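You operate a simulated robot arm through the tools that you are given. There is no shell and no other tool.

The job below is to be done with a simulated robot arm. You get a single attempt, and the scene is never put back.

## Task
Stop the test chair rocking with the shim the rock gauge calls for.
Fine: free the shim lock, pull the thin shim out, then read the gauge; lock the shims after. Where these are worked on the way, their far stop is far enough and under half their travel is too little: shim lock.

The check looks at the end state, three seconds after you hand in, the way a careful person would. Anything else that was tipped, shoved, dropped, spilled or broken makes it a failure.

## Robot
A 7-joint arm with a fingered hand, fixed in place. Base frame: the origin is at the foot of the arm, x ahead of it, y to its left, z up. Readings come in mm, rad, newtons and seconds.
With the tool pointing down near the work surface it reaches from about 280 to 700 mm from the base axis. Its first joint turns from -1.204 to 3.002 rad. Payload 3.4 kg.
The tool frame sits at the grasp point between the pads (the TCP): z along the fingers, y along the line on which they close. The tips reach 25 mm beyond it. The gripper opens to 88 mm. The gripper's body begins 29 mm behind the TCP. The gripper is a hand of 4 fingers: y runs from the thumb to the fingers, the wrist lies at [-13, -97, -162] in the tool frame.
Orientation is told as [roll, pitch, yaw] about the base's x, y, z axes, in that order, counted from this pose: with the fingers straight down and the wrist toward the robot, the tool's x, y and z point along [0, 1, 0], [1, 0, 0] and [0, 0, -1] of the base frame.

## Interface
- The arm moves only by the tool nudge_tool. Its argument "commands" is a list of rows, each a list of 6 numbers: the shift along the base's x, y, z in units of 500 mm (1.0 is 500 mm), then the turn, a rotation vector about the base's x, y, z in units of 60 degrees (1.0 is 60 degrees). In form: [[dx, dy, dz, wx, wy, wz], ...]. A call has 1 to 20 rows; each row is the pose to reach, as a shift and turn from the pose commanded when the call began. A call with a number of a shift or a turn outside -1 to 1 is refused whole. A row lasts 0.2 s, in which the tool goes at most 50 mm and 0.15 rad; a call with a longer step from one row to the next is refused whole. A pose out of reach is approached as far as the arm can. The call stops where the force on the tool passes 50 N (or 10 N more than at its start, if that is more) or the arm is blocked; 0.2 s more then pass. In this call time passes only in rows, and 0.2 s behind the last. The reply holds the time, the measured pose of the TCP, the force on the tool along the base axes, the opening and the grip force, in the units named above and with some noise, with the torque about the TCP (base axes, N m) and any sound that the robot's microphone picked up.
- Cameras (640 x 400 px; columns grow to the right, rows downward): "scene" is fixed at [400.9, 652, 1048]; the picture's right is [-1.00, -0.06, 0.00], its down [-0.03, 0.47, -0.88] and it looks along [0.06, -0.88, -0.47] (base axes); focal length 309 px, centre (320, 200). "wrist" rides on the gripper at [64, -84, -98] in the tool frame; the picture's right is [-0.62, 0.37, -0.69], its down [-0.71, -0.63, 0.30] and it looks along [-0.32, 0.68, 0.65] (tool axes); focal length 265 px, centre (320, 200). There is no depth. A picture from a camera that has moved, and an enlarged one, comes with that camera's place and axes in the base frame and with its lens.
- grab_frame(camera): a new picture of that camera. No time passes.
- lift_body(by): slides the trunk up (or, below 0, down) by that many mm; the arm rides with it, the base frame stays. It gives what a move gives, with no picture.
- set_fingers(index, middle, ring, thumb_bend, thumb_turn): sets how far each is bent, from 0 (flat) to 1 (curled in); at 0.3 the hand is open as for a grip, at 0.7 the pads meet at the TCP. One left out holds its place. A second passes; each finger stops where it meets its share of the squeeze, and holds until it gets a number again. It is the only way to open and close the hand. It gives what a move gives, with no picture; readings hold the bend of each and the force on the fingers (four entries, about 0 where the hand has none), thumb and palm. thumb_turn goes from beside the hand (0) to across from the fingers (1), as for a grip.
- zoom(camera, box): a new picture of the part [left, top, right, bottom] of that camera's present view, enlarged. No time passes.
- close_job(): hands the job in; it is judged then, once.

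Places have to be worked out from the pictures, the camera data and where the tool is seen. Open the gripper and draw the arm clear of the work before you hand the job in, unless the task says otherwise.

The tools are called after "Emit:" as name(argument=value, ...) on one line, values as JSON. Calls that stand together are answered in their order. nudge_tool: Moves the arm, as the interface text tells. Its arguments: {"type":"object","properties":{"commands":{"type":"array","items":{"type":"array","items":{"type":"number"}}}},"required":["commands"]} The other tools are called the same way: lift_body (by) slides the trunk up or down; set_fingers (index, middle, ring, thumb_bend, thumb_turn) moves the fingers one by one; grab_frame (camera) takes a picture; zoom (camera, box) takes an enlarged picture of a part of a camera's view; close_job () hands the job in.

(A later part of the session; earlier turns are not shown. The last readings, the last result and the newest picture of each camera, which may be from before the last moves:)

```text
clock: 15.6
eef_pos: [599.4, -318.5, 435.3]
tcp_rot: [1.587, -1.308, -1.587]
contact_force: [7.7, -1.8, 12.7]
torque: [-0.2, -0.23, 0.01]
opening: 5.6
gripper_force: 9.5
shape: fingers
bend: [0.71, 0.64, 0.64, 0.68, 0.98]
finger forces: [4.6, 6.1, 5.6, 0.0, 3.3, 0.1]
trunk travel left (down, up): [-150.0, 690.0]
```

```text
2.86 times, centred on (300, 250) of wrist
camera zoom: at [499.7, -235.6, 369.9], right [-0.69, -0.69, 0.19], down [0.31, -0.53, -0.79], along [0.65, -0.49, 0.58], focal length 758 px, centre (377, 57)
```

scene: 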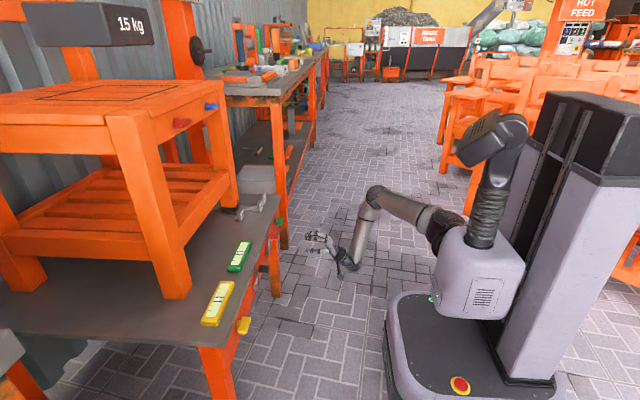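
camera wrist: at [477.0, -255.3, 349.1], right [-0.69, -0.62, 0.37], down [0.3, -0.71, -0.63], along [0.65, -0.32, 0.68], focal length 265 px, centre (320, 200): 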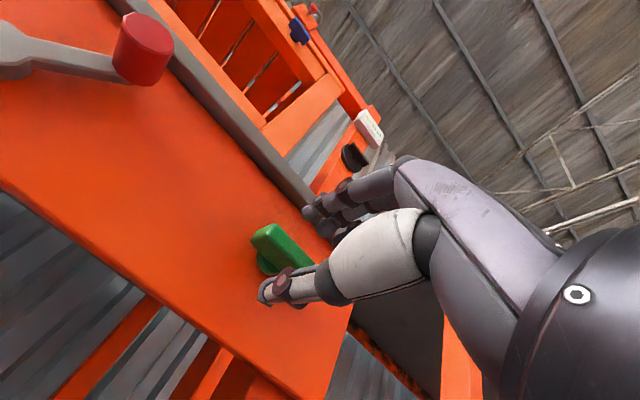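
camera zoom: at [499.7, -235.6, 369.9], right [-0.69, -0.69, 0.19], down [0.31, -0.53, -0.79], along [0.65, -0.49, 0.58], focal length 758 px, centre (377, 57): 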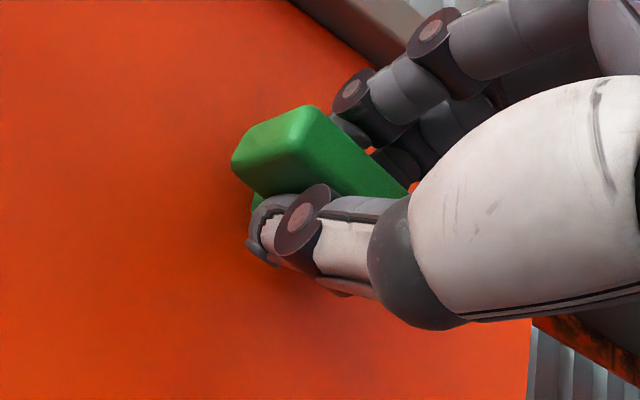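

The wing follows the hand with only ~0.2 Nm; the bench edge rotated in view while the wing stayed aligned with the fingers. I continue another 30°.

Emit:
nudge_tool(commands=[[0, 0, 0, 0.1, 0, 0], [0, 0, 0, 0.2, 0, 0], [0, 0, 0, 0.3, 0, 0], [0, 0, 0, 0.4, 0, 0], [0, 0, 0, 0.5, 0, 0]])

Emit:
zoom(camera="scene", box=[260, 190, 340, 250])

Emit:
zoom(camera="wrist", box=[220, 180, 380, 320])

```text
clock: 16.8
eef_pos: [597.8, -318.3, 435.6]
tcp_rot: [1.576, -0.784, -1.574]
contact_force: [2.0, -2.7, 14.0]
torque: [-0.24, -0.3, -0.05]
opening: 5.6
gripper_force: 12.4
shape: fingers
bend: [0.71, 0.63, 0.64, 0.67, 0.98]
finger forces: [5.2, 9.5, 5.5, 0.0, 4.2, 0.0]
trunk travel left (down, up): [-150.0, 690.0]
```

```text
6.67 times, centred on (300, 220) of scene
camera zoom: at [400.9, 652.0, 1048.0], right [-1.0, -0.06, 0.0], down [-0.03, 0.47, -0.88], along [0.06, -0.88, -0.47], focal length 2062 px, centre (453, 67)
```

zoom: 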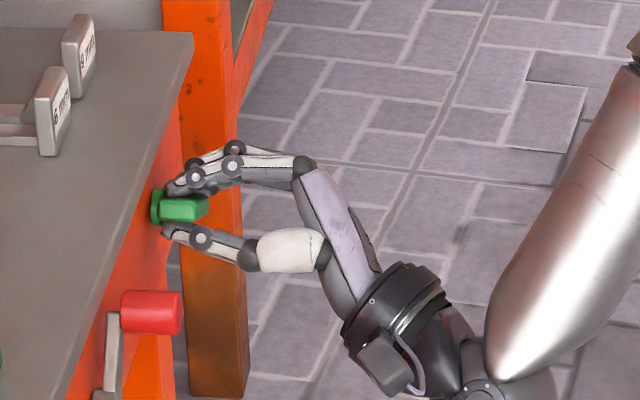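

```text
2.86 times, centred on (300, 250) of wrist
camera zoom: at [499.3, -215.3, 420.5], right [-0.69, -0.7, -0.18], down [0.31, -0.06, -0.95], along [0.65, -0.71, 0.26], focal length 758 px, centre (377, 57)
```

zoom: 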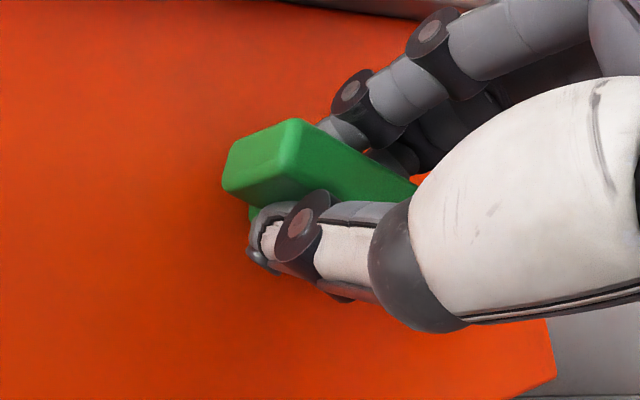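

The green wing now looks end-on from the scene camera, consistent with ~40° turned, and torque stays low. I continue another 45° toward vertical.

Emit:
nudge_tool(commands=[[0, 0, 0, 0.1, 0, 0], [0, 0, 0, 0.2, 0, 0], [0, 0, 0, 0.3, 0, 0], [0, 0, 0, 0.4, 0, 0], [0, 0, 0, 0.5, 0, 0]])

Emit:
zoom(camera="scene", box=[260, 190, 340, 250])

Emit:
zoom(camera="wrist", box=[220, 180, 380, 320])

```text
clock: 18.0
eef_pos: [598.1, -319.1, 434.9]
tcp_rot: [1.575, -0.26, -1.575]
contact_force: [0.9, -8.3, 17.3]
torque: [-0.33, -0.33, -0.17]
opening: 6.3
gripper_force: 14.1
shape: fingers
bend: [0.71, 0.62, 0.65, 0.66, 0.98]
finger forces: [5.9, 12.7, 4.7, 0.0, 4.9, 0.1]
trunk travel left (down, up): [-150.0, 690.0]
```

```text
6.67 times, centred on (300, 220) of scene
camera zoom: at [400.9, 652.0, 1048.0], right [-1.0, -0.06, 0.0], down [-0.03, 0.47, -0.88], along [0.06, -0.88, -0.47], focal length 2062 px, centre (453, 67)
```

zoom: 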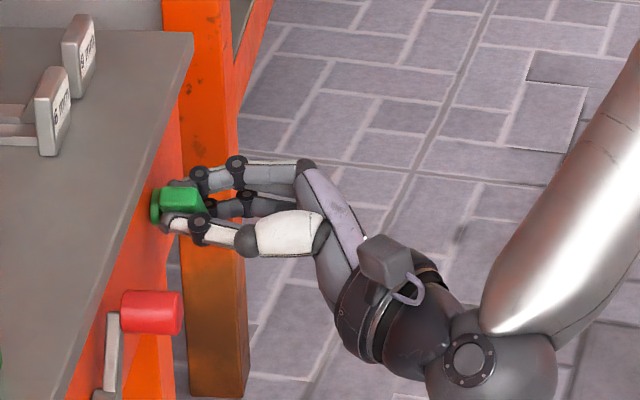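

```text
2.86 times, centred on (300, 250) of wrist
camera zoom: at [499.2, -223.0, 474.7], right [-0.69, -0.51, -0.51], down [0.31, 0.42, -0.85], along [0.65, -0.75, -0.13], focal length 758 px, centre (377, 57)
```

zoom: 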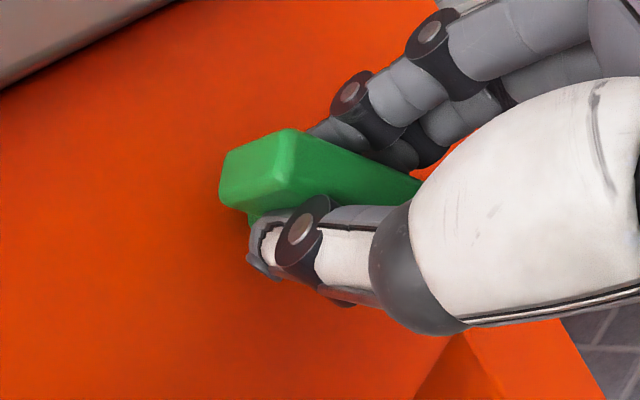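

Hand has turned 75°; the wing lags slightly in the grip (~55–60° turned) with torque only 0.33 Nm and no stop yet. I continue another 30°.

Emit:
nudge_tool(commands=[[0, 0, 0, 0.1, 0, 0], [0, 0, 0, 0.2, 0, 0], [0, 0, 0, 0.3, 0, 0], [0, 0, 0, 0.4, 0, 0], [0, 0, 0, 0.5, 0, 0]])

Emit:
zoom(camera="scene", box=[260, 190, 340, 250])

Emit:
zoom(camera="wrist", box=[220, 180, 380, 320])

```text
clock: 19.2
eef_pos: [596.8, -319.3, 435.2]
tcp_rot: [1.574, 0.263, -1.575]
contact_force: [0.4, -14.3, 15.7]
torque: [-0.37, -0.31, -0.27]
opening: 6.2
gripper_force: 14.1
shape: fingers
bend: [0.71, 0.62, 0.66, 0.66, 0.98]
finger forces: [6.3, 13.6, 3.7, 0.1, 5.0, 0.0]
trunk travel left (down, up): [-150.0, 690.0]
```

```text
6.67 times, centred on (300, 220) of scene
camera zoom: at [400.9, 652.0, 1048.0], right [-1.0, -0.06, 0.0], down [-0.03, 0.47, -0.88], along [0.06, -0.88, -0.47], focal length 2062 px, centre (453, 67)
```

zoom: 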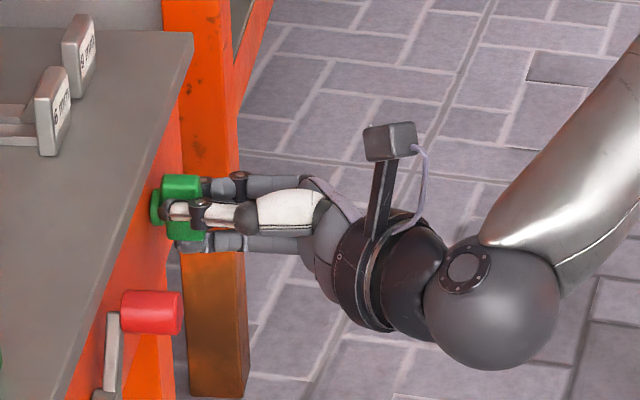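

```text
2.86 times, centred on (300, 250) of wrist
camera zoom: at [499.1, -256.5, 517.3], right [-0.69, -0.19, -0.7], down [0.31, 0.79, -0.53], along [0.65, -0.58, -0.49], focal length 758 px, centre (377, 57)
```

zoom: 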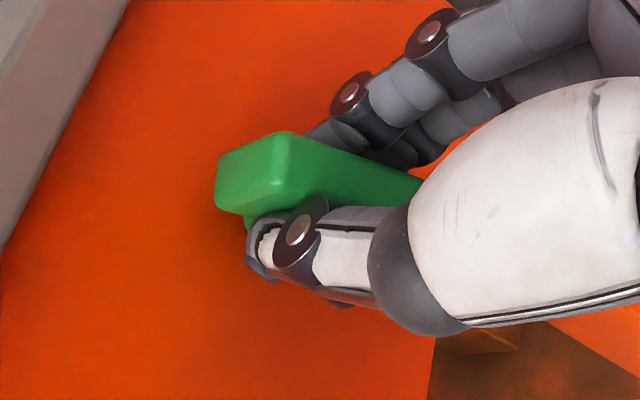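

The wing now looks nearly vertical in the scene view, still no hard stop (torque −0.37). I continue 20° more to find the far stop.

Emit:
nudge_tool(commands=[[0, 0, 0, 0.085, 0, 0], [0, 0, 0, 0.17, 0, 0], [0, 0, 0, 0.255, 0, 0], [0, 0, 0, 0.34, 0, 0]])

Emit:
zoom(camera="scene", box=[260, 190, 340, 250])

Emit:
zoom(camera="wrist", box=[220, 180, 380, 320])

```text
clock: 20.2
eef_pos: [597.7, -319.4, 434.1]
tcp_rot: [1.572, 0.619, -1.572]
contact_force: [1.2, -16.1, 11.6]
torque: [-0.32, -0.3, -0.34]
opening: 6.7
gripper_force: 13.2
shape: fingers
bend: [0.71, 0.62, 0.71, 0.66, 0.98]
finger forces: [5.7, 12.6, 2.7, 0.1, 5.3, 0.0]
trunk travel left (down, up): [-150.0, 690.0]
```

```text
6.67 times, centred on (300, 220) of scene
camera zoom: at [400.9, 652.0, 1048.0], right [-1.0, -0.06, 0.0], down [-0.03, 0.47, -0.88], along [0.06, -0.88, -0.47], focal length 2062 px, centre (453, 67)
```

zoom: 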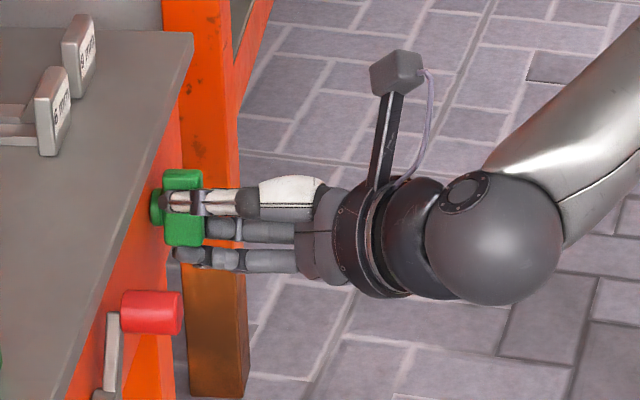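

```text
2.86 times, centred on (300, 250) of wrist
camera zoom: at [499.0, -290.0, 533.5], right [-0.69, 0.06, -0.72], down [0.31, 0.93, -0.22], along [0.65, -0.37, -0.66], focal length 758 px, centre (377, 57)
```

zoom: 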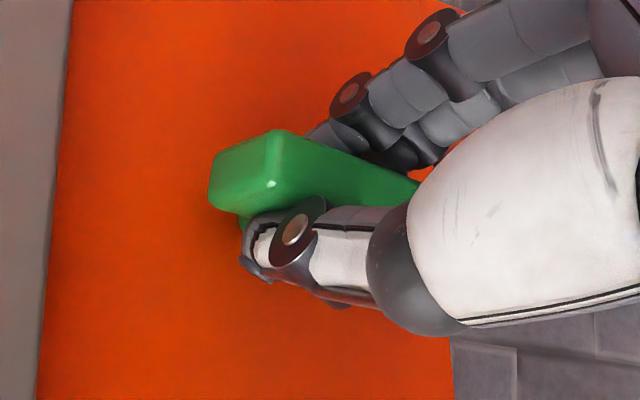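

Emit:
zoom(camera="scene", box=[276, 210, 300, 230])

Emit:
grab_frame(camera="wrist")

```text
16.00 times, centred on (288, 220) of scene
camera zoom: at [400.9, 652.0, 1048.0], right [-1.0, -0.06, 0.0], down [-0.03, 0.47, -0.88], along [0.06, -0.88, -0.47], focal length 4948 px, centre (832, -120)
```

zoom: 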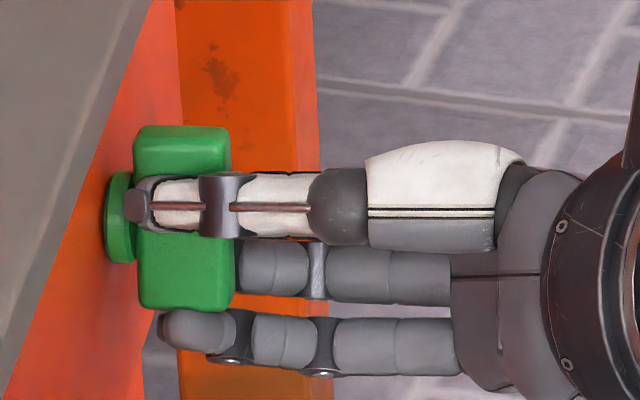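

```text
taken
camera wrist: at [499.0, -290.0, 533.5], right [-0.69, 0.06, -0.72], down [0.31, 0.93, -0.22], along [0.65, -0.37, -0.66], focal length 265 px, centre (320, 200)
```

wrist: 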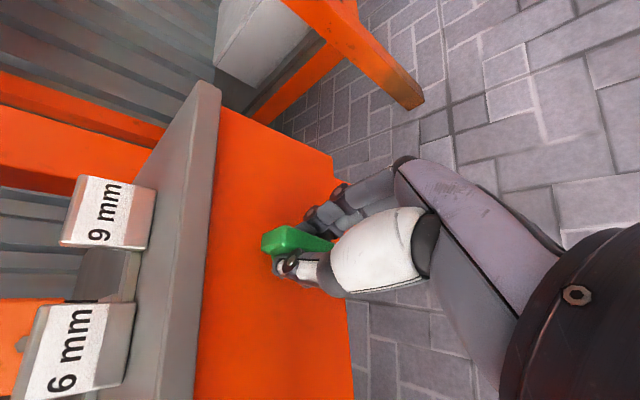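

Estimating from the wing's slope in the wrist view, it has turned ~100° and keeps following. I continue in another 25° and watch the torque.

Emit:
nudge_tool(commands=[[0, 0, 0, 0.085, 0, 0], [0, 0, 0, 0.17, 0, 0], [0, 0, 0, 0.255, 0, 0], [0, 0, 0, 0.34, 0, 0], [0, 0, 0, 0.42, 0, 0]])

Emit:
zoom(camera="scene", box=[276, 210, 300, 230])

Emit:
zoom(camera="wrist", box=[220, 180, 380, 320])

```text
clock: 21.4
eef_pos: [598.5, -319.0, 433.3]
tcp_rot: [1.569, 1.059, -1.575]
contact_force: [-0.5, -14.9, 3.6]
torque: [-0.29, -0.1, -0.38]
opening: 6.9
gripper_force: 12.5
shape: fingers
bend: [0.71, 0.63, 0.71, 0.65, 0.98]
finger forces: [4.5, 11.7, 2.7, 0.1, 6.2, 0.0]
trunk travel left (down, up): [-150.0, 690.0]
```

```text
16.00 times, centred on (288, 220) of scene
camera zoom: at [400.9, 652.0, 1048.0], right [-1.0, -0.06, 0.0], down [-0.03, 0.47, -0.88], along [0.06, -0.88, -0.47], focal length 4948 px, centre (832, -120)
```

zoom: 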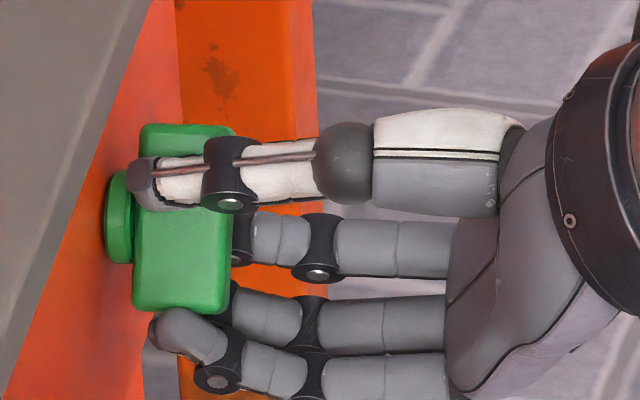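

```text
2.86 times, centred on (300, 250) of wrist
camera zoom: at [499.3, -335.7, 536.2], right [-0.69, 0.36, -0.62], down [0.31, 0.93, 0.2], along [0.65, -0.05, -0.76], focal length 758 px, centre (377, 57)
```

zoom: 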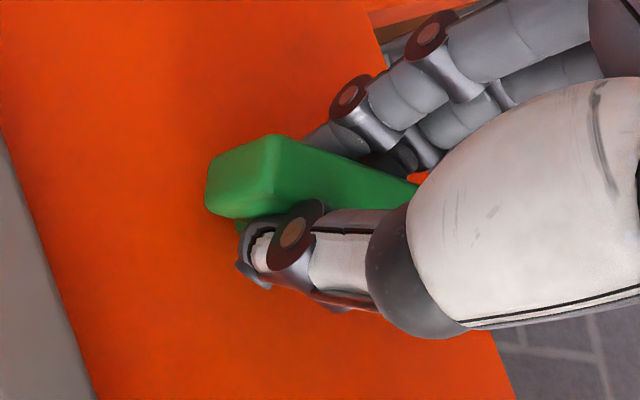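

The wing keeps following (~125° turned) with constant ~0.3 Nm friction, so its travel is more than a quarter turn. I keep turning another 30°.

Emit:
nudge_tool(commands=[[0, 0, 0, 0.1, 0, 0], [0, 0, 0, 0.2, 0, 0], [0, 0, 0, 0.3, 0, 0], [0, 0, 0, 0.4, 0, 0], [0, 0, 0, 0.5, 0, 0]])

Emit:
zoom(camera="scene", box=[276, 210, 300, 230])

Emit:
grab_frame(camera="wrist")

```text
clock: 22.6
eef_pos: [598.6, -319.4, 431.9]
tcp_rot: [-1.345, 1.558, 1.796]
contact_force: [-2.7, -11.2, -3.3]
torque: [-0.28, 0.02, -0.25]
opening: 7.5
gripper_force: 14.1
shape: fingers
bend: [0.71, 0.63, 0.71, 0.64, 0.98]
finger forces: [3.6, 12.2, 3.9, 0.1, 7.4, 0.0]
trunk travel left (down, up): [-150.0, 690.0]
```

```text
16.00 times, centred on (288, 220) of scene
camera zoom: at [400.9, 652.0, 1048.0], right [-1.0, -0.06, 0.0], down [-0.03, 0.47, -0.88], along [0.06, -0.88, -0.47], focal length 4948 px, centre (832, -120)
```

zoom: 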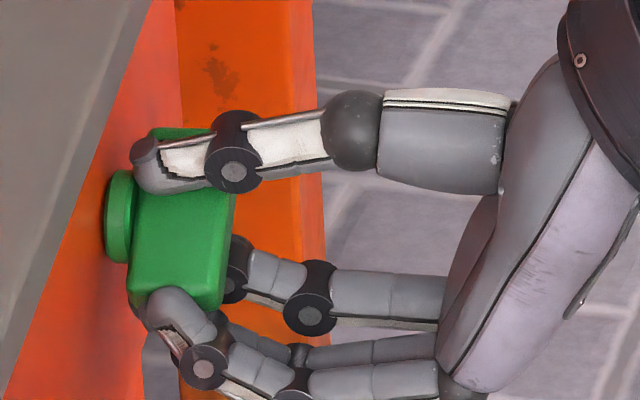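

```text
taken
camera wrist: at [499.8, -385.6, 513.8], right [-0.69, 0.62, -0.36], down [0.31, 0.71, 0.64], along [0.65, 0.33, -0.68], focal length 265 px, centre (320, 200)
```

wrist: 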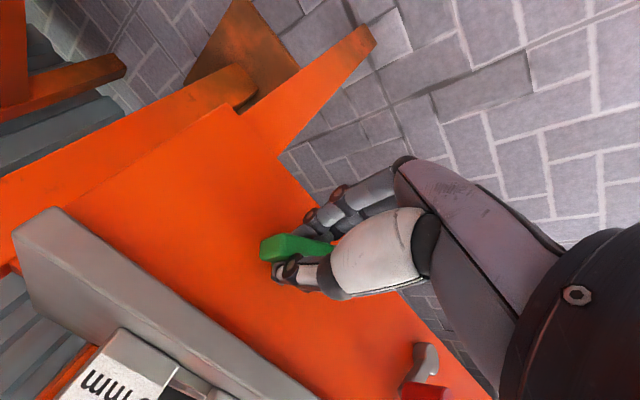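

The hand has turned 180° and the wing ~155° with no stop yet. I try 20° more and watch for it stopping.

Emit:
nudge_tool(commands=[[0, 0, 0, 0.085, 0, 0], [0, 0, 0, 0.17, 0, 0], [0, 0, 0, 0.255, 0, 0], [0, 0, 0, 0.34, 0, 0]])

Emit:
zoom(camera="scene", box=[276, 210, 300, 230])

Emit:
zoom(camera="wrist", box=[220, 180, 380, 320])

```text
clock: 23.6
eef_pos: [598.1, -318.0, 431.0]
tcp_rot: [-1.566, 1.203, 1.577]
contact_force: [-3.9, -3.9, -5.9]
torque: [-0.27, 0.08, -0.09]
opening: 7.0
gripper_force: 14.4
shape: fingers
bend: [0.72, 0.63, 0.71, 0.64, 0.99]
finger forces: [3.3, 11.8, 5.3, 0.1, 7.6, 0.0]
trunk travel left (down, up): [-150.0, 690.0]
```

```text
16.00 times, centred on (288, 220) of scene
camera zoom: at [400.9, 652.0, 1048.0], right [-1.0, -0.06, 0.0], down [-0.03, 0.47, -0.88], along [0.06, -0.88, -0.47], focal length 4948 px, centre (832, -120)
```

zoom: 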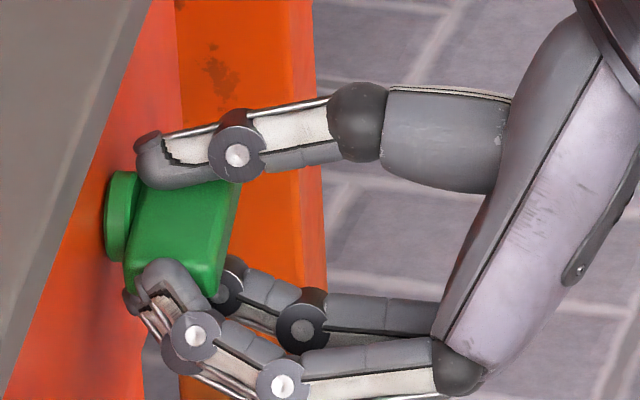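

```text
2.86 times, centred on (300, 250) of wrist
camera zoom: at [500.1, -409.7, 486.0], right [-0.69, 0.71, -0.12], down [0.3, 0.44, 0.84], along [0.65, 0.55, -0.52], focal length 758 px, centre (377, 57)
```

zoom: 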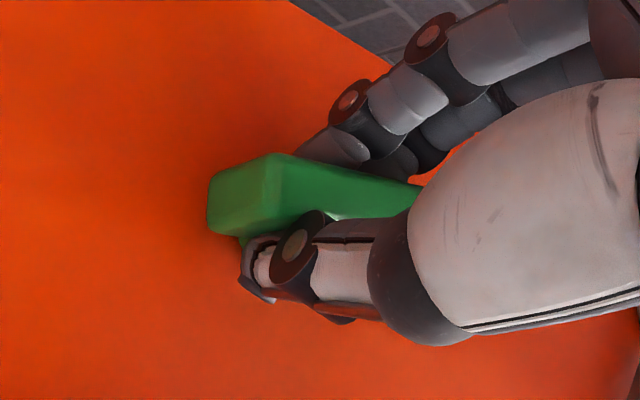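

Computed from the wing's slope, it has turned about 170° and still follows with a ~30° grip lag. I continue another 20°.

Emit:
nudge_tool(commands=[[0, 0, 0, 0.085, 0, 0], [0, 0, 0, 0.17, 0, 0], [0, 0, 0, 0.255, 0, 0], [0, 0, 0, 0.34, 0, 0]])

Emit:
zoom(camera="scene", box=[276, 210, 300, 230])

Emit:
zoom(camera="wrist", box=[220, 180, 380, 320])

```text
clock: 24.6
eef_pos: [598.5, -319.8, 430.6]
tcp_rot: [-1.564, 0.847, 1.576]
contact_force: [-9.1, -1.9, -12.4]
torque: [-0.68, 0.28, -0.06]
opening: 8.4
gripper_force: 22.9
shape: fingers
bend: [0.72, 0.62, 0.71, 0.62, 1.0]
finger forces: [1.1, 23.7, 7.2, 0.0, 13.8, 0.0]
trunk travel left (down, up): [-150.0, 690.0]
```

```text
16.00 times, centred on (288, 220) of scene
camera zoom: at [400.9, 652.0, 1048.0], right [-1.0, -0.06, 0.0], down [-0.03, 0.47, -0.88], along [0.06, -0.88, -0.47], focal length 4948 px, centre (832, -120)
```

zoom: 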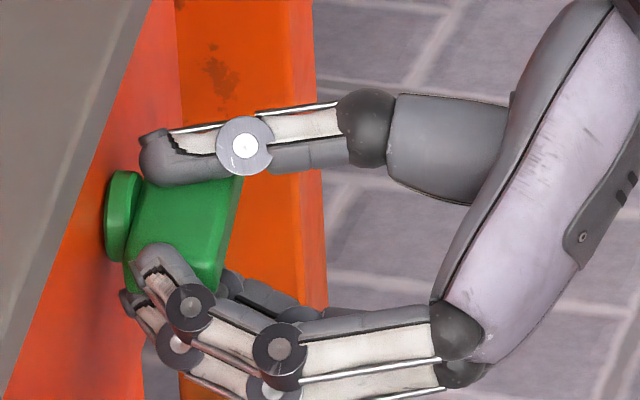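

```text
2.86 times, centred on (300, 250) of wrist
camera zoom: at [500.0, -423.8, 450.1], right [-0.69, 0.71, 0.14], down [0.31, 0.12, 0.94], along [0.65, 0.7, -0.3], focal length 758 px, centre (377, 57)
```

zoom: 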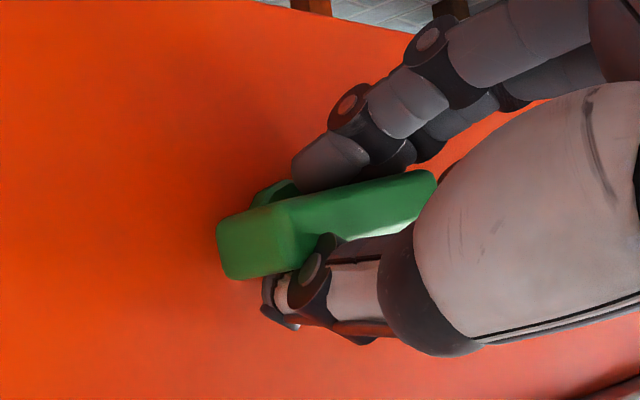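

Torque jumped to −0.68 and the wing stopped following at about 172° (3.0 rad): that is its far stop. I open the hand to release it.

Emit:
set_fingers(index=0.38, middle=0.38, ring=0.38, thumb_bend=0.38)

Emit:
zoom(camera="scene", box=[276, 210, 300, 230])

Emit:
zoom(camera="wrist", box=[220, 180, 380, 320])

```text
clock: 25.6
eef_pos: [599.5, -320.5, 433.1]
tcp_rot: [-1.57, 0.848, 1.572]
contact_force: [0.4, -0.3, 0.3]
torque: [0.02, -0.04, 0.01]
opening: 67.3
gripper_force: 0.0
shape: fingers
bend: [0.38, 0.38, 0.38, 0.38, 0.98]
finger forces: [0.0, 0.1, 0.0, 0.0, 0.1, 0.0]
trunk travel left (down, up): [-150.0, 690.0]
```

```text
16.00 times, centred on (288, 220) of scene
camera zoom: at [400.9, 652.0, 1048.0], right [-1.0, -0.06, 0.0], down [-0.03, 0.47, -0.88], along [0.06, -0.88, -0.47], focal length 4948 px, centre (832, -120)
```

zoom: 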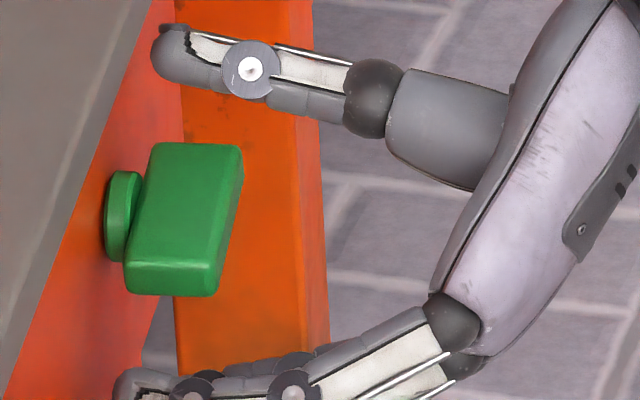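

```text
2.86 times, centred on (300, 250) of wrist
camera zoom: at [500.0, -423.3, 452.5], right [-0.69, 0.71, 0.13], down [0.3, 0.12, 0.94], along [0.65, 0.7, -0.3], focal length 758 px, centre (377, 57)
```

zoom: 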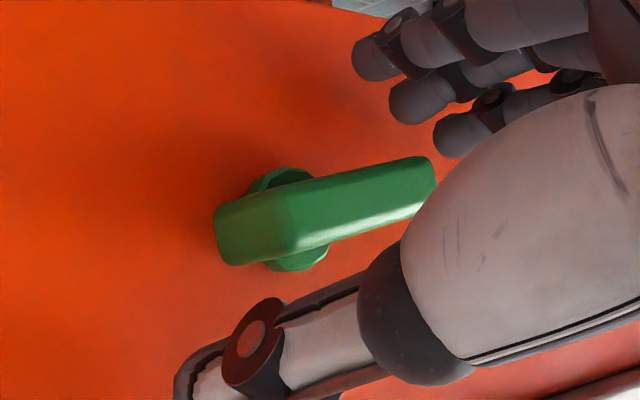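

The wing rests at its far stop, hand clear of it. I back off 100 mm and begin unwinding the wrist.

Emit:
nudge_tool(commands=[[-0.06, 0, 0, 0, 0, 0], [-0.12, 0, 0, 0, 0, 0], [-0.2, 0, 0, -0.14, 0, 0], [-0.24, 0, 0, -0.28, 0, 0], [-0.24, 0, 0, -0.42, 0, 0], [-0.24, 0, 0, -0.56, 0, 0], [-0.24, 0, 0, -0.7, 0, 0], [-0.24, 0, 0, -0.84, 0, 0], [-0.24, 0, 0, -0.98, 0, 0]])

Emit:
nudge_tool(commands=[[0, 0, 0, -0.14, 0, 0], [0, 0, 0, -0.28, 0, 0], [0, 0, 0, -0.42, 0, 0], [0, 0, 0, -0.56, 0, 0], [0, 0, 0, -0.7, 0, 0], [0, 0, 0, -0.84, 0, 0], [0, 0, 0, -0.98, 0, 0]])

Emit:
nudge_tool(commands=[[0, 0, 0, -0.14, 0, 0], [0, 0, 0, -0.28, 0, 0], [0, 0, 0, -0.42, 0, 0], [0, 0, 0, -0.56, 0, 0], [0, 0, 0, -0.7, 0, 0], [0, 0, 0, -0.84, 0, 0], [0, 0, 0, -0.98, 0, 0]])

Emit:
nudge_tool(commands=[[0, 0, 0, -0.14, 0, 0], [0, 0, 0, -0.28, 0, 0], [0, 0, 0, -0.42, 0, 0], [0, 0, 0, -0.56, 0, 0], [0, 0, 0, -0.7, 0, 0]])

Emit:
grab_frame(camera="wrist")

Emit:
grab_frame(camera="scene")

```text
clock: 27.6
eef_pos: [478.3, -318.7, 433.4]
tcp_rot: [1.572, 1.266, -1.57]
contact_force: [0.2, -0.4, 0.4]
torque: [-0.01, 0.06, -0.02]
opening: 67.6
gripper_force: 0.1
shape: fingers
bend: [0.38, 0.38, 0.38, 0.38, 0.98]
finger forces: [0.1, 0.1, 0.0, 0.0, 0.0, 0.1]
trunk travel left (down, up): [-150.0, 690.0]
```

```text
clock: 29.2
eef_pos: [478.7, -318.0, 433.4]
tcp_rot: [1.571, 0.238, -1.57]
contact_force: [-0.1, -0.2, -0.9]
torque: [-0.02, 0.0, -0.01]
opening: 67.2
gripper_force: 0.0
shape: fingers
bend: [0.38, 0.38, 0.38, 0.38, 0.98]
finger forces: [0.0, 0.1, 0.0, 0.1, 0.0, 0.1]
trunk travel left (down, up): [-150.0, 690.0]
```

```text
clock: 30.8
eef_pos: [478.7, -317.4, 432.9]
tcp_rot: [1.572, -0.787, -1.573]
contact_force: [-0.2, 0.5, -0.2]
torque: [0.0, 0.01, -0.01]
opening: 67.4
gripper_force: 0.0
shape: fingers
bend: [0.38, 0.38, 0.38, 0.38, 0.98]
finger forces: [0.0, 0.0, 0.1, 0.0, 0.0, 0.0]
trunk travel left (down, up): [-150.0, 690.0]
```

```text
clock: 32.0
eef_pos: [478.7, -317.7, 433.0]
tcp_rot: [1.59, -1.52, -1.593]
contact_force: [-0.3, 1.2, 0.2]
torque: [-0.02, -0.02, 0.01]
opening: 67.2
gripper_force: 0.2
shape: fingers
bend: [0.38, 0.38, 0.38, 0.38, 0.98]
finger forces: [0.1, 0.1, 0.1, 0.0, 0.0, 0.0]
trunk travel left (down, up): [-150.0, 690.0]
```

```text
taken
camera wrist: at [380.1, -251.4, 352.3], right [-0.69, -0.64, 0.34], down [0.31, -0.68, -0.66], along [0.65, -0.36, 0.67], focal length 265 px, centre (320, 200)
```

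wrist: 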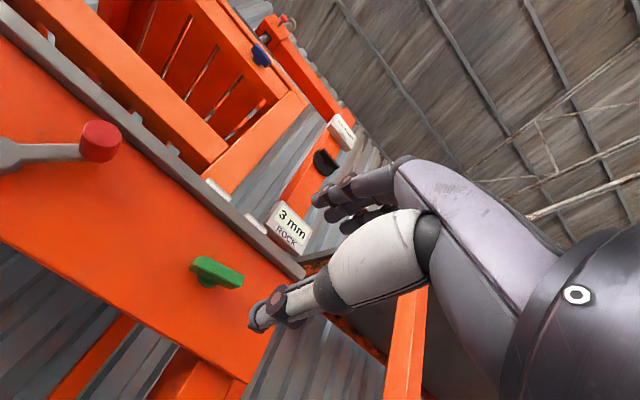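

```text
taken
```

scene: 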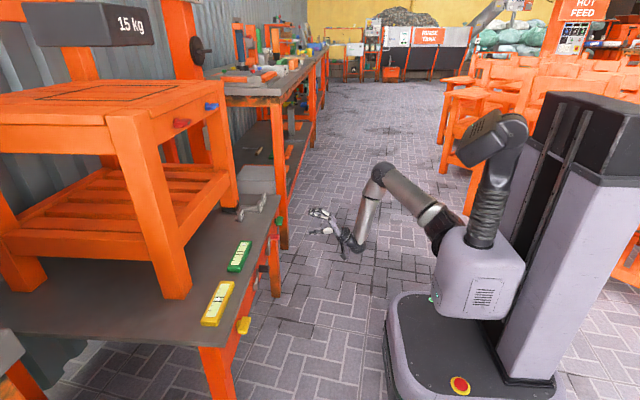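

The rock gauge still shows 3 mm. I check whether turning the green wing changed anything else: the levels, shims, cranks.

Emit:
zoom(camera="scene", box=[210, 235, 274, 275])

Emit:
zoom(camera="scene", box=[190, 270, 270, 320])

Emit:
zoom(camera="scene", box=[220, 185, 284, 225])

Emit:
zoom(camera="wrist", box=[180, 160, 320, 300])

```text
10.00 times, centred on (242, 255) of scene
camera zoom: at [400.9, 652.0, 1048.0], right [-1.0, -0.06, 0.0], down [-0.03, 0.47, -0.88], along [0.06, -0.88, -0.47], focal length 3092 px, centre (1100, -350)
```

zoom: 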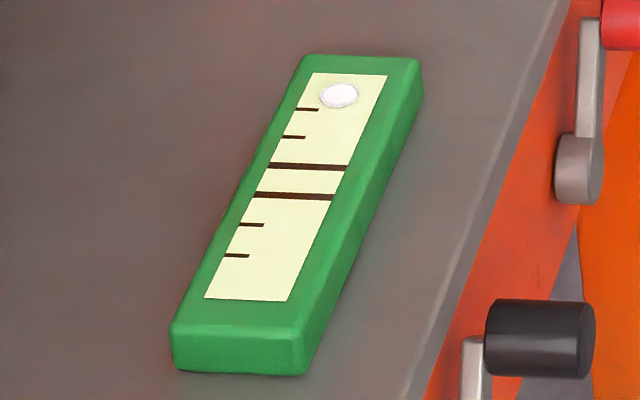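

```text
8.00 times, centred on (230, 295) of scene
camera zoom: at [400.9, 652.0, 1048.0], right [-1.0, -0.06, 0.0], down [-0.03, 0.47, -0.88], along [0.06, -0.88, -0.47], focal length 2474 px, centre (1040, -560)
```

zoom: 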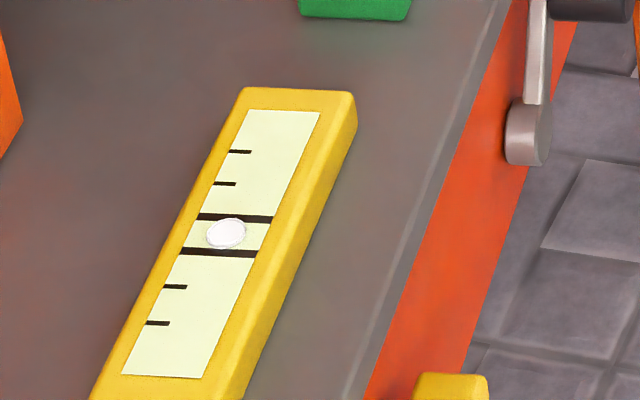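

```text
10.00 times, centred on (252, 205) of scene
camera zoom: at [400.9, 652.0, 1048.0], right [-1.0, -0.06, 0.0], down [-0.03, 0.47, -0.88], along [0.06, -0.88, -0.47], focal length 3092 px, centre (1000, 150)
```

zoom: 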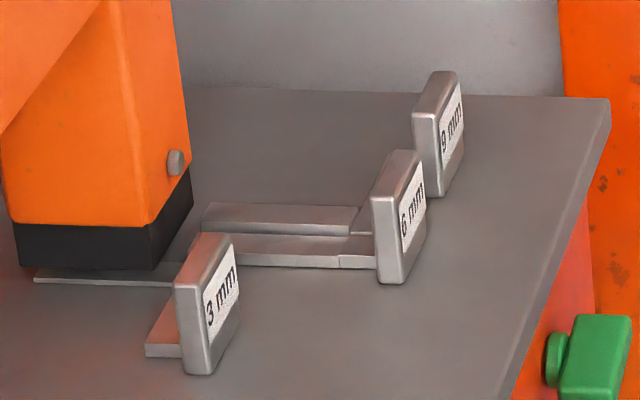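

```text
2.86 times, centred on (250, 230) of wrist
camera zoom: at [380.1, -251.4, 352.3], right [-0.69, -0.64, 0.34], down [0.31, -0.68, -0.66], along [0.65, -0.36, 0.67], focal length 758 px, centre (520, 114)
```

zoom: 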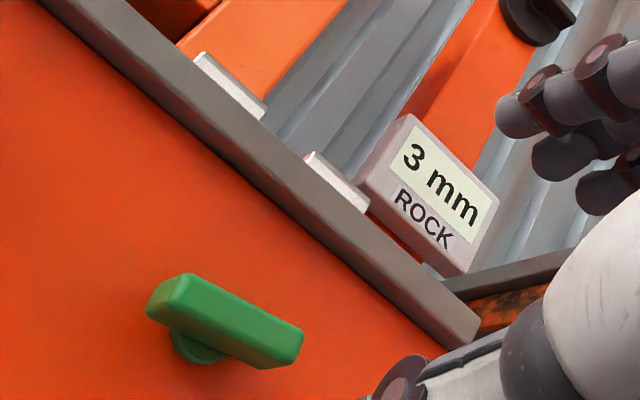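

Important finding: the green wing moved the bubble of the green level off-centre — it is that level's adjuster, not the shim lock (the ROCK value and shims are unaffected). I must put it back: I rewind the hand to match the wing's present angle, still 120 mm in front of it.

Emit:
nudge_tool(commands=[[0, 0, 0, 0.14, 0, 0], [0, 0, 0, 0.28, 0, 0], [0, 0, 0, 0.42, 0, 0], [0, 0, 0, 0.56, 0, 0], [0, 0, 0, 0.7, 0, 0], [0, 0, 0, 0.84, 0, 0], [0, 0, 0, 0.98, 0, 0]])

Emit:
nudge_tool(commands=[[0, 0, 0, 0.14, 0, 0], [0, 0, 0, 0.28, 0, 0], [0, 0, 0, 0.42, 0, 0], [0, 0, 0, 0.56, 0, 0], [0, 0, 0, 0.7, 0, 0], [0, 0, 0, 0.84, 0, 0], [0, 0, 0, 0.98, 0, 0]])

Emit:
nudge_tool(commands=[[0, 0, 0, 0.14, 0, 0], [0, 0, 0, 0.28, 0, 0], [0, 0, 0, 0.42, 0, 0], [0, 0, 0, 0.56, 0, 0], [0, 0, 0, 0.7, 0, 0], [0, 0, 0, 0.8, 0, 0]])

Emit:
set_fingers(index=0.5, middle=0.5, ring=0.5, thumb_bend=0.5)

Emit:
grab_frame(camera="wrist")

Emit:
zoom(camera="scene", box=[260, 190, 340, 250])

```text
clock: 33.6
eef_pos: [479.2, -318.1, 433.7]
tcp_rot: [1.573, -0.491, -1.57]
contact_force: [0.2, -0.4, 1.0]
torque: [0.0, 0.04, -0.03]
opening: 67.4
gripper_force: 0.0
shape: fingers
bend: [0.38, 0.38, 0.38, 0.38, 0.98]
finger forces: [0.1, 0.0, 0.0, 0.0, 0.1, 0.0]
trunk travel left (down, up): [-150.0, 690.0]
```

```text
clock: 35.2
eef_pos: [478.6, -318.5, 432.9]
tcp_rot: [1.571, 0.538, -1.572]
contact_force: [0.4, -0.4, -0.5]
torque: [0.01, 0.0, -0.02]
opening: 67.4
gripper_force: 0.0
shape: fingers
bend: [0.38, 0.38, 0.38, 0.38, 0.98]
finger forces: [0.1, 0.1, 0.0, 0.0, 0.0, 0.0]
trunk travel left (down, up): [-150.0, 690.0]
```

```text
clock: 36.6
eef_pos: [479.0, -318.7, 433.1]
tcp_rot: [1.57, 1.373, -1.572]
contact_force: [0.1, -0.1, 0.0]
torque: [0.01, 0.02, -0.05]
opening: 67.5
gripper_force: 0.0
shape: fingers
bend: [0.38, 0.38, 0.38, 0.38, 0.98]
finger forces: [0.1, 0.0, 0.1, 0.0, 0.0, 0.0]
trunk travel left (down, up): [-150.0, 690.0]
```

```text
clock: 37.6
eef_pos: [480.1, -319.0, 433.9]
tcp_rot: [1.567, 1.372, -1.574]
contact_force: [0.2, -0.4, 1.4]
torque: [0.04, -0.02, 0.0]
opening: 42.4
gripper_force: 0.1
shape: fingers
bend: [0.5, 0.5, 0.5, 0.5, 0.98]
finger forces: [0.0, 0.0, 0.0, 0.1, 0.1, 0.1]
trunk travel left (down, up): [-150.0, 690.0]
```

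```text
taken
camera wrist: at [380.1, -366.3, 526.9], right [-0.69, 0.54, -0.48], down [0.3, 0.82, 0.48], along [0.65, 0.18, -0.73], focal length 265 px, centre (320, 200)
```

wrist: 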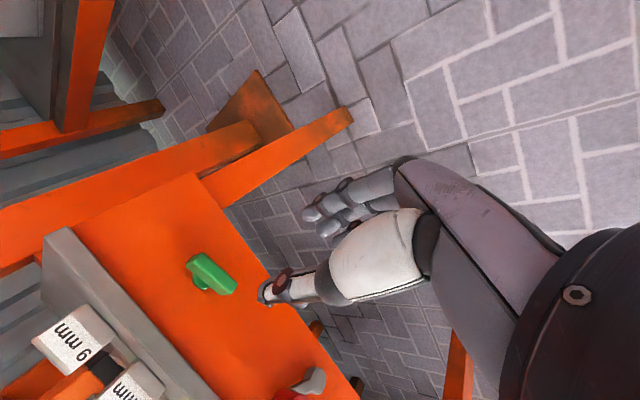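

```text
6.67 times, centred on (300, 220) of scene
camera zoom: at [400.9, 652.0, 1048.0], right [-1.0, -0.06, 0.0], down [-0.03, 0.47, -0.88], along [0.06, -0.88, -0.47], focal length 2062 px, centre (453, 67)
```

zoom: 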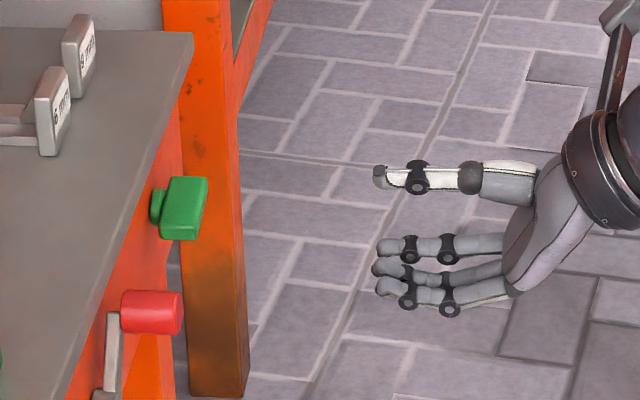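

The hand is at ~169°, matching the wing. I advance 119 mm to straddle it, then grip.

Emit:
nudge_tool(commands=[[0.07, 0, 0, 0, 0, 0], [0.14, 0, 0, 0, 0, 0], [0.19, 0, 0, 0, 0, 0], [0.22, 0, 0, 0, 0, 0], [0.238, 0, 0, 0, 0, 0]])

Emit:
set_fingers(index=0.72, middle=0.72, ring=0.72, thumb_bend=0.72)

Emit:
zoom(camera="scene", box=[276, 210, 300, 230])

Emit:
zoom(camera="wrist", box=[220, 180, 380, 320])

```text
clock: 38.8
eef_pos: [596.3, -318.9, 433.2]
tcp_rot: [1.569, 1.372, -1.574]
contact_force: [-0.3, -0.4, 0.1]
torque: [-0.01, 0.0, 0.03]
opening: 42.0
gripper_force: 0.2
shape: fingers
bend: [0.5, 0.5, 0.5, 0.5, 0.98]
finger forces: [0.0, 0.0, 0.0, 0.0, 0.1, 0.0]
trunk travel left (down, up): [-150.0, 690.0]
```

```text
clock: 39.8
eef_pos: [597.5, -319.1, 432.4]
tcp_rot: [1.561, 1.372, -1.58]
contact_force: [5.4, -0.1, -3.5]
torque: [-0.08, 0.02, -0.03]
opening: 5.6
gripper_force: 6.8
shape: fingers
bend: [0.71, 0.67, 0.71, 0.66, 0.97]
finger forces: [3.4, 2.8, 2.4, 0.0, 5.3, 0.1]
trunk travel left (down, up): [-150.0, 690.0]
```

```text
16.00 times, centred on (288, 220) of scene
camera zoom: at [400.9, 652.0, 1048.0], right [-1.0, -0.06, 0.0], down [-0.03, 0.47, -0.88], along [0.06, -0.88, -0.47], focal length 4948 px, centre (832, -120)
```

zoom: 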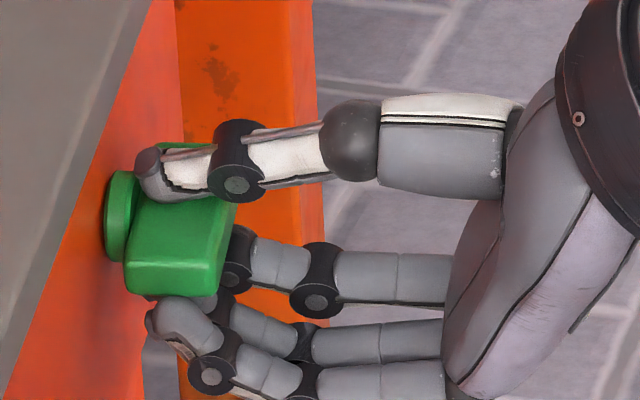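

```text
2.86 times, centred on (300, 250) of wrist
camera zoom: at [498.9, -366.8, 526.6], right [-0.69, 0.54, -0.48], down [0.3, 0.82, 0.48], along [0.65, 0.18, -0.74], focal length 758 px, centre (377, 57)
```

zoom: 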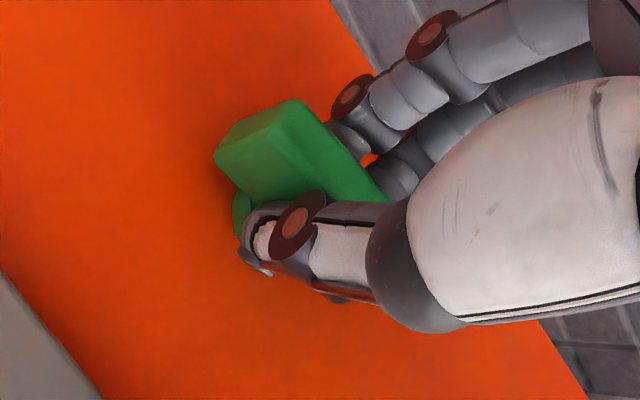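

Gripped. I turn back −60° slowly and check the green level's bubble for response.

Emit:
nudge_tool(commands=[[0, 0, 0, -0.1, 0, 0], [0, 0, 0, -0.2, 0, 0], [0, 0, 0, -0.3, 0, 0], [0, 0, 0, -0.4, 0, 0], [0, 0, 0, -0.5, 0, 0], [0, 0, 0, -0.6, 0, 0], [0, 0, 0, -0.7, 0, 0], [0, 0, 0, -0.8, 0, 0], [0, 0, 0, -0.9, 0, 0], [0, 0, 0, -1.0, 0, 0]])

Emit:
zoom(camera="scene", box=[210, 205, 310, 275])

Emit:
zoom(camera="wrist", box=[220, 180, 380, 320])

```text
clock: 42.0
eef_pos: [598.8, -318.8, 432.0]
tcp_rot: [1.567, 0.324, -1.572]
contact_force: [-2.9, -0.4, -13.2]
torque: [0.21, 0.27, -0.01]
opening: 6.8
gripper_force: 11.8
shape: fingers
bend: [0.61, 0.72, 0.72, 0.69, 0.94]
finger forces: [17.8, 0.0, 0.1, 0.0, 5.7, 0.0]
trunk travel left (down, up): [-150.0, 690.0]
```

```text
5.71 times, centred on (260, 240) of scene
camera zoom: at [400.9, 652.0, 1048.0], right [-1.0, -0.06, 0.0], down [-0.03, 0.47, -0.88], along [0.06, -0.88, -0.47], focal length 1767 px, centre (663, -29)
```

zoom: 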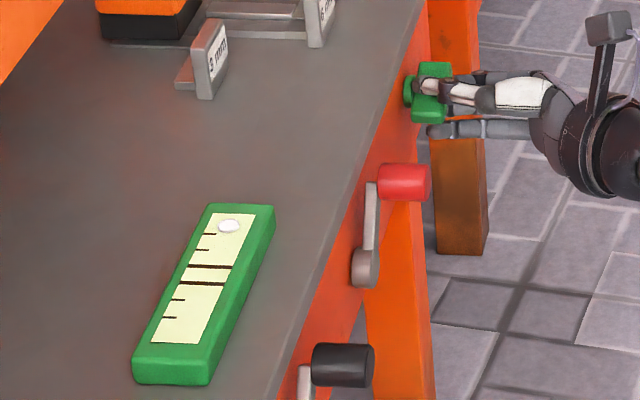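

```text
2.86 times, centred on (300, 250) of wrist
camera zoom: at [499.7, -261.9, 518.1], right [-0.7, -0.15, -0.7], down [0.3, 0.83, -0.48], along [0.65, -0.54, -0.53], focal length 758 px, centre (377, 57)
```

zoom: 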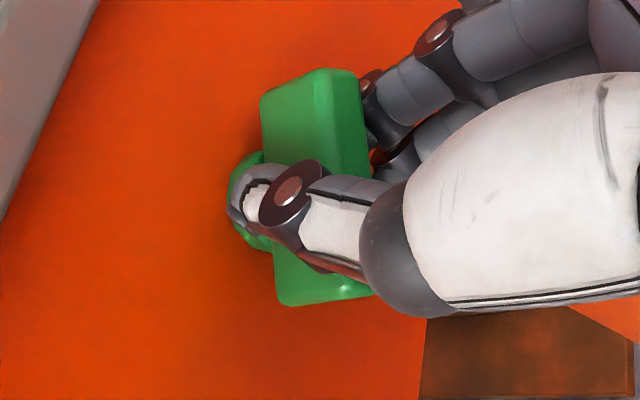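

The wing lags in the hand (index carries most of the load) and the bubble is still at the end. I continue −30° to see whether it follows steadily.

Emit:
nudge_tool(commands=[[0, 0, 0, -0.1, 0, 0], [0, 0, 0, -0.2, 0, 0], [0, 0, 0, -0.3, 0, 0], [0, 0, 0, -0.4, 0, 0], [0, 0, 0, -0.5, 0, 0]])

Emit:
zoom(camera="scene", box=[210, 205, 310, 275])

Emit:
zoom(camera="wrist", box=[220, 180, 380, 320])

```text
clock: 43.2
eef_pos: [598.0, -321.0, 429.9]
tcp_rot: [1.567, -0.197, -1.573]
contact_force: [-2.0, -9.6, -15.0]
torque: [0.34, 0.3, -0.27]
opening: 7.7
gripper_force: 15.1
shape: fingers
bend: [0.59, 0.72, 0.72, 0.71, 0.93]
finger forces: [24.6, 0.0, 0.0, 0.0, 6.4, 0.0]
trunk travel left (down, up): [-150.0, 690.0]
```

```text
5.71 times, centred on (260, 240) of scene
camera zoom: at [400.9, 652.0, 1048.0], right [-1.0, -0.06, 0.0], down [-0.03, 0.47, -0.88], along [0.06, -0.88, -0.47], focal length 1767 px, centre (663, -29)
```

zoom: 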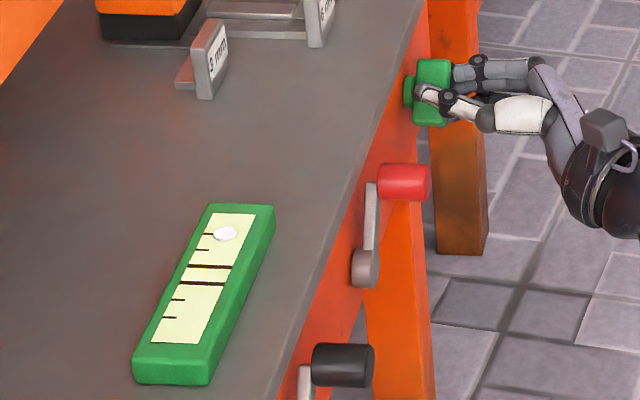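

```text
2.86 times, centred on (300, 250) of wrist
camera zoom: at [499.7, -226.8, 476.7], right [-0.7, -0.48, -0.53], down [0.3, 0.48, -0.83], along [0.65, -0.74, -0.19], focal length 758 px, centre (377, 57)
```

zoom: 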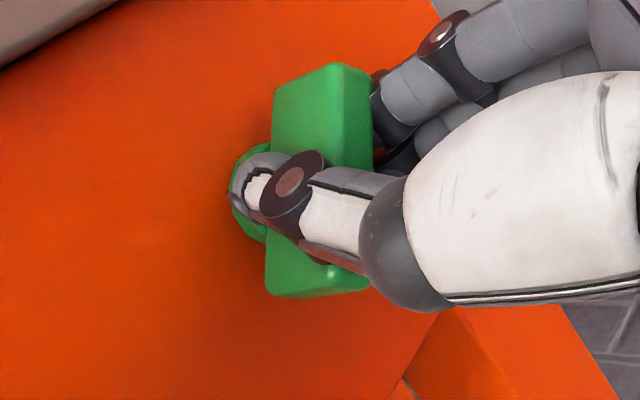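

The wing is slipping in the grip (now ~135°, hand at 79°), but the bubble has started returning. I open, realign the hand with the wing and regrip more firmly.

Emit:
set_fingers(index=0.4, middle=0.4, ring=0.4, thumb_bend=0.4)

Emit:
nudge_tool(commands=[[0, 0.002, 0.003, 0.13, 0, 0], [0, 0.003, 0.005, 0.26, 0, 0], [0, 0.003, 0.005, 0.39, 0, 0], [0, 0.003, 0.005, 0.52, 0, 0], [0, 0.003, 0.005, 0.65, 0, 0], [0, 0.003, 0.005, 0.78, 0, 0], [0, 0.003, 0.005, 0.9, 0, 0]])

Emit:
zoom(camera="wrist", box=[220, 180, 380, 320])

Emit:
zoom(camera="scene", box=[276, 210, 300, 230])

```text
clock: 44.2
eef_pos: [598.5, -318.8, 433.6]
tcp_rot: [1.569, -0.199, -1.57]
contact_force: [-0.4, 0.2, 0.3]
torque: [-0.01, 0.02, 0.01]
opening: 63.0
gripper_force: 0.1
shape: fingers
bend: [0.4, 0.4, 0.4, 0.4, 0.97]
finger forces: [0.0, 0.1, 0.0, 0.1, 0.0, 0.0]
trunk travel left (down, up): [-150.0, 690.0]
```

```text
clock: 45.8
eef_pos: [598.0, -316.9, 434.8]
tcp_rot: [1.57, 0.746, -1.57]
contact_force: [-0.5, -0.2, 0.5]
torque: [0.01, -0.02, -0.02]
opening: 63.1
gripper_force: 0.0
shape: fingers
bend: [0.4, 0.4, 0.4, 0.4, 0.97]
finger forces: [0.0, 0.0, 0.0, 0.0, 0.0, 0.1]
trunk travel left (down, up): [-150.0, 690.0]
```

```text
2.86 times, centred on (300, 250) of wrist
camera zoom: at [498.9, -300.5, 538.9], right [-0.69, 0.15, -0.71], down [0.3, 0.95, -0.1], along [0.65, -0.28, -0.7], focal length 758 px, centre (377, 57)
```

zoom: 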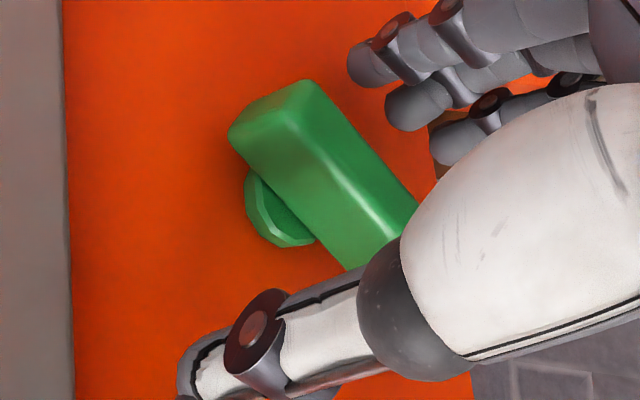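

```text
16.00 times, centred on (288, 220) of scene
camera zoom: at [400.9, 652.0, 1048.0], right [-1.0, -0.06, 0.0], down [-0.03, 0.47, -0.88], along [0.06, -0.88, -0.47], focal length 4948 px, centre (832, -120)
```

zoom: 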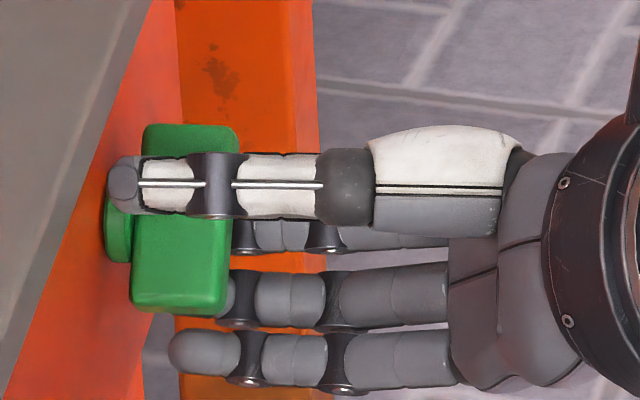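

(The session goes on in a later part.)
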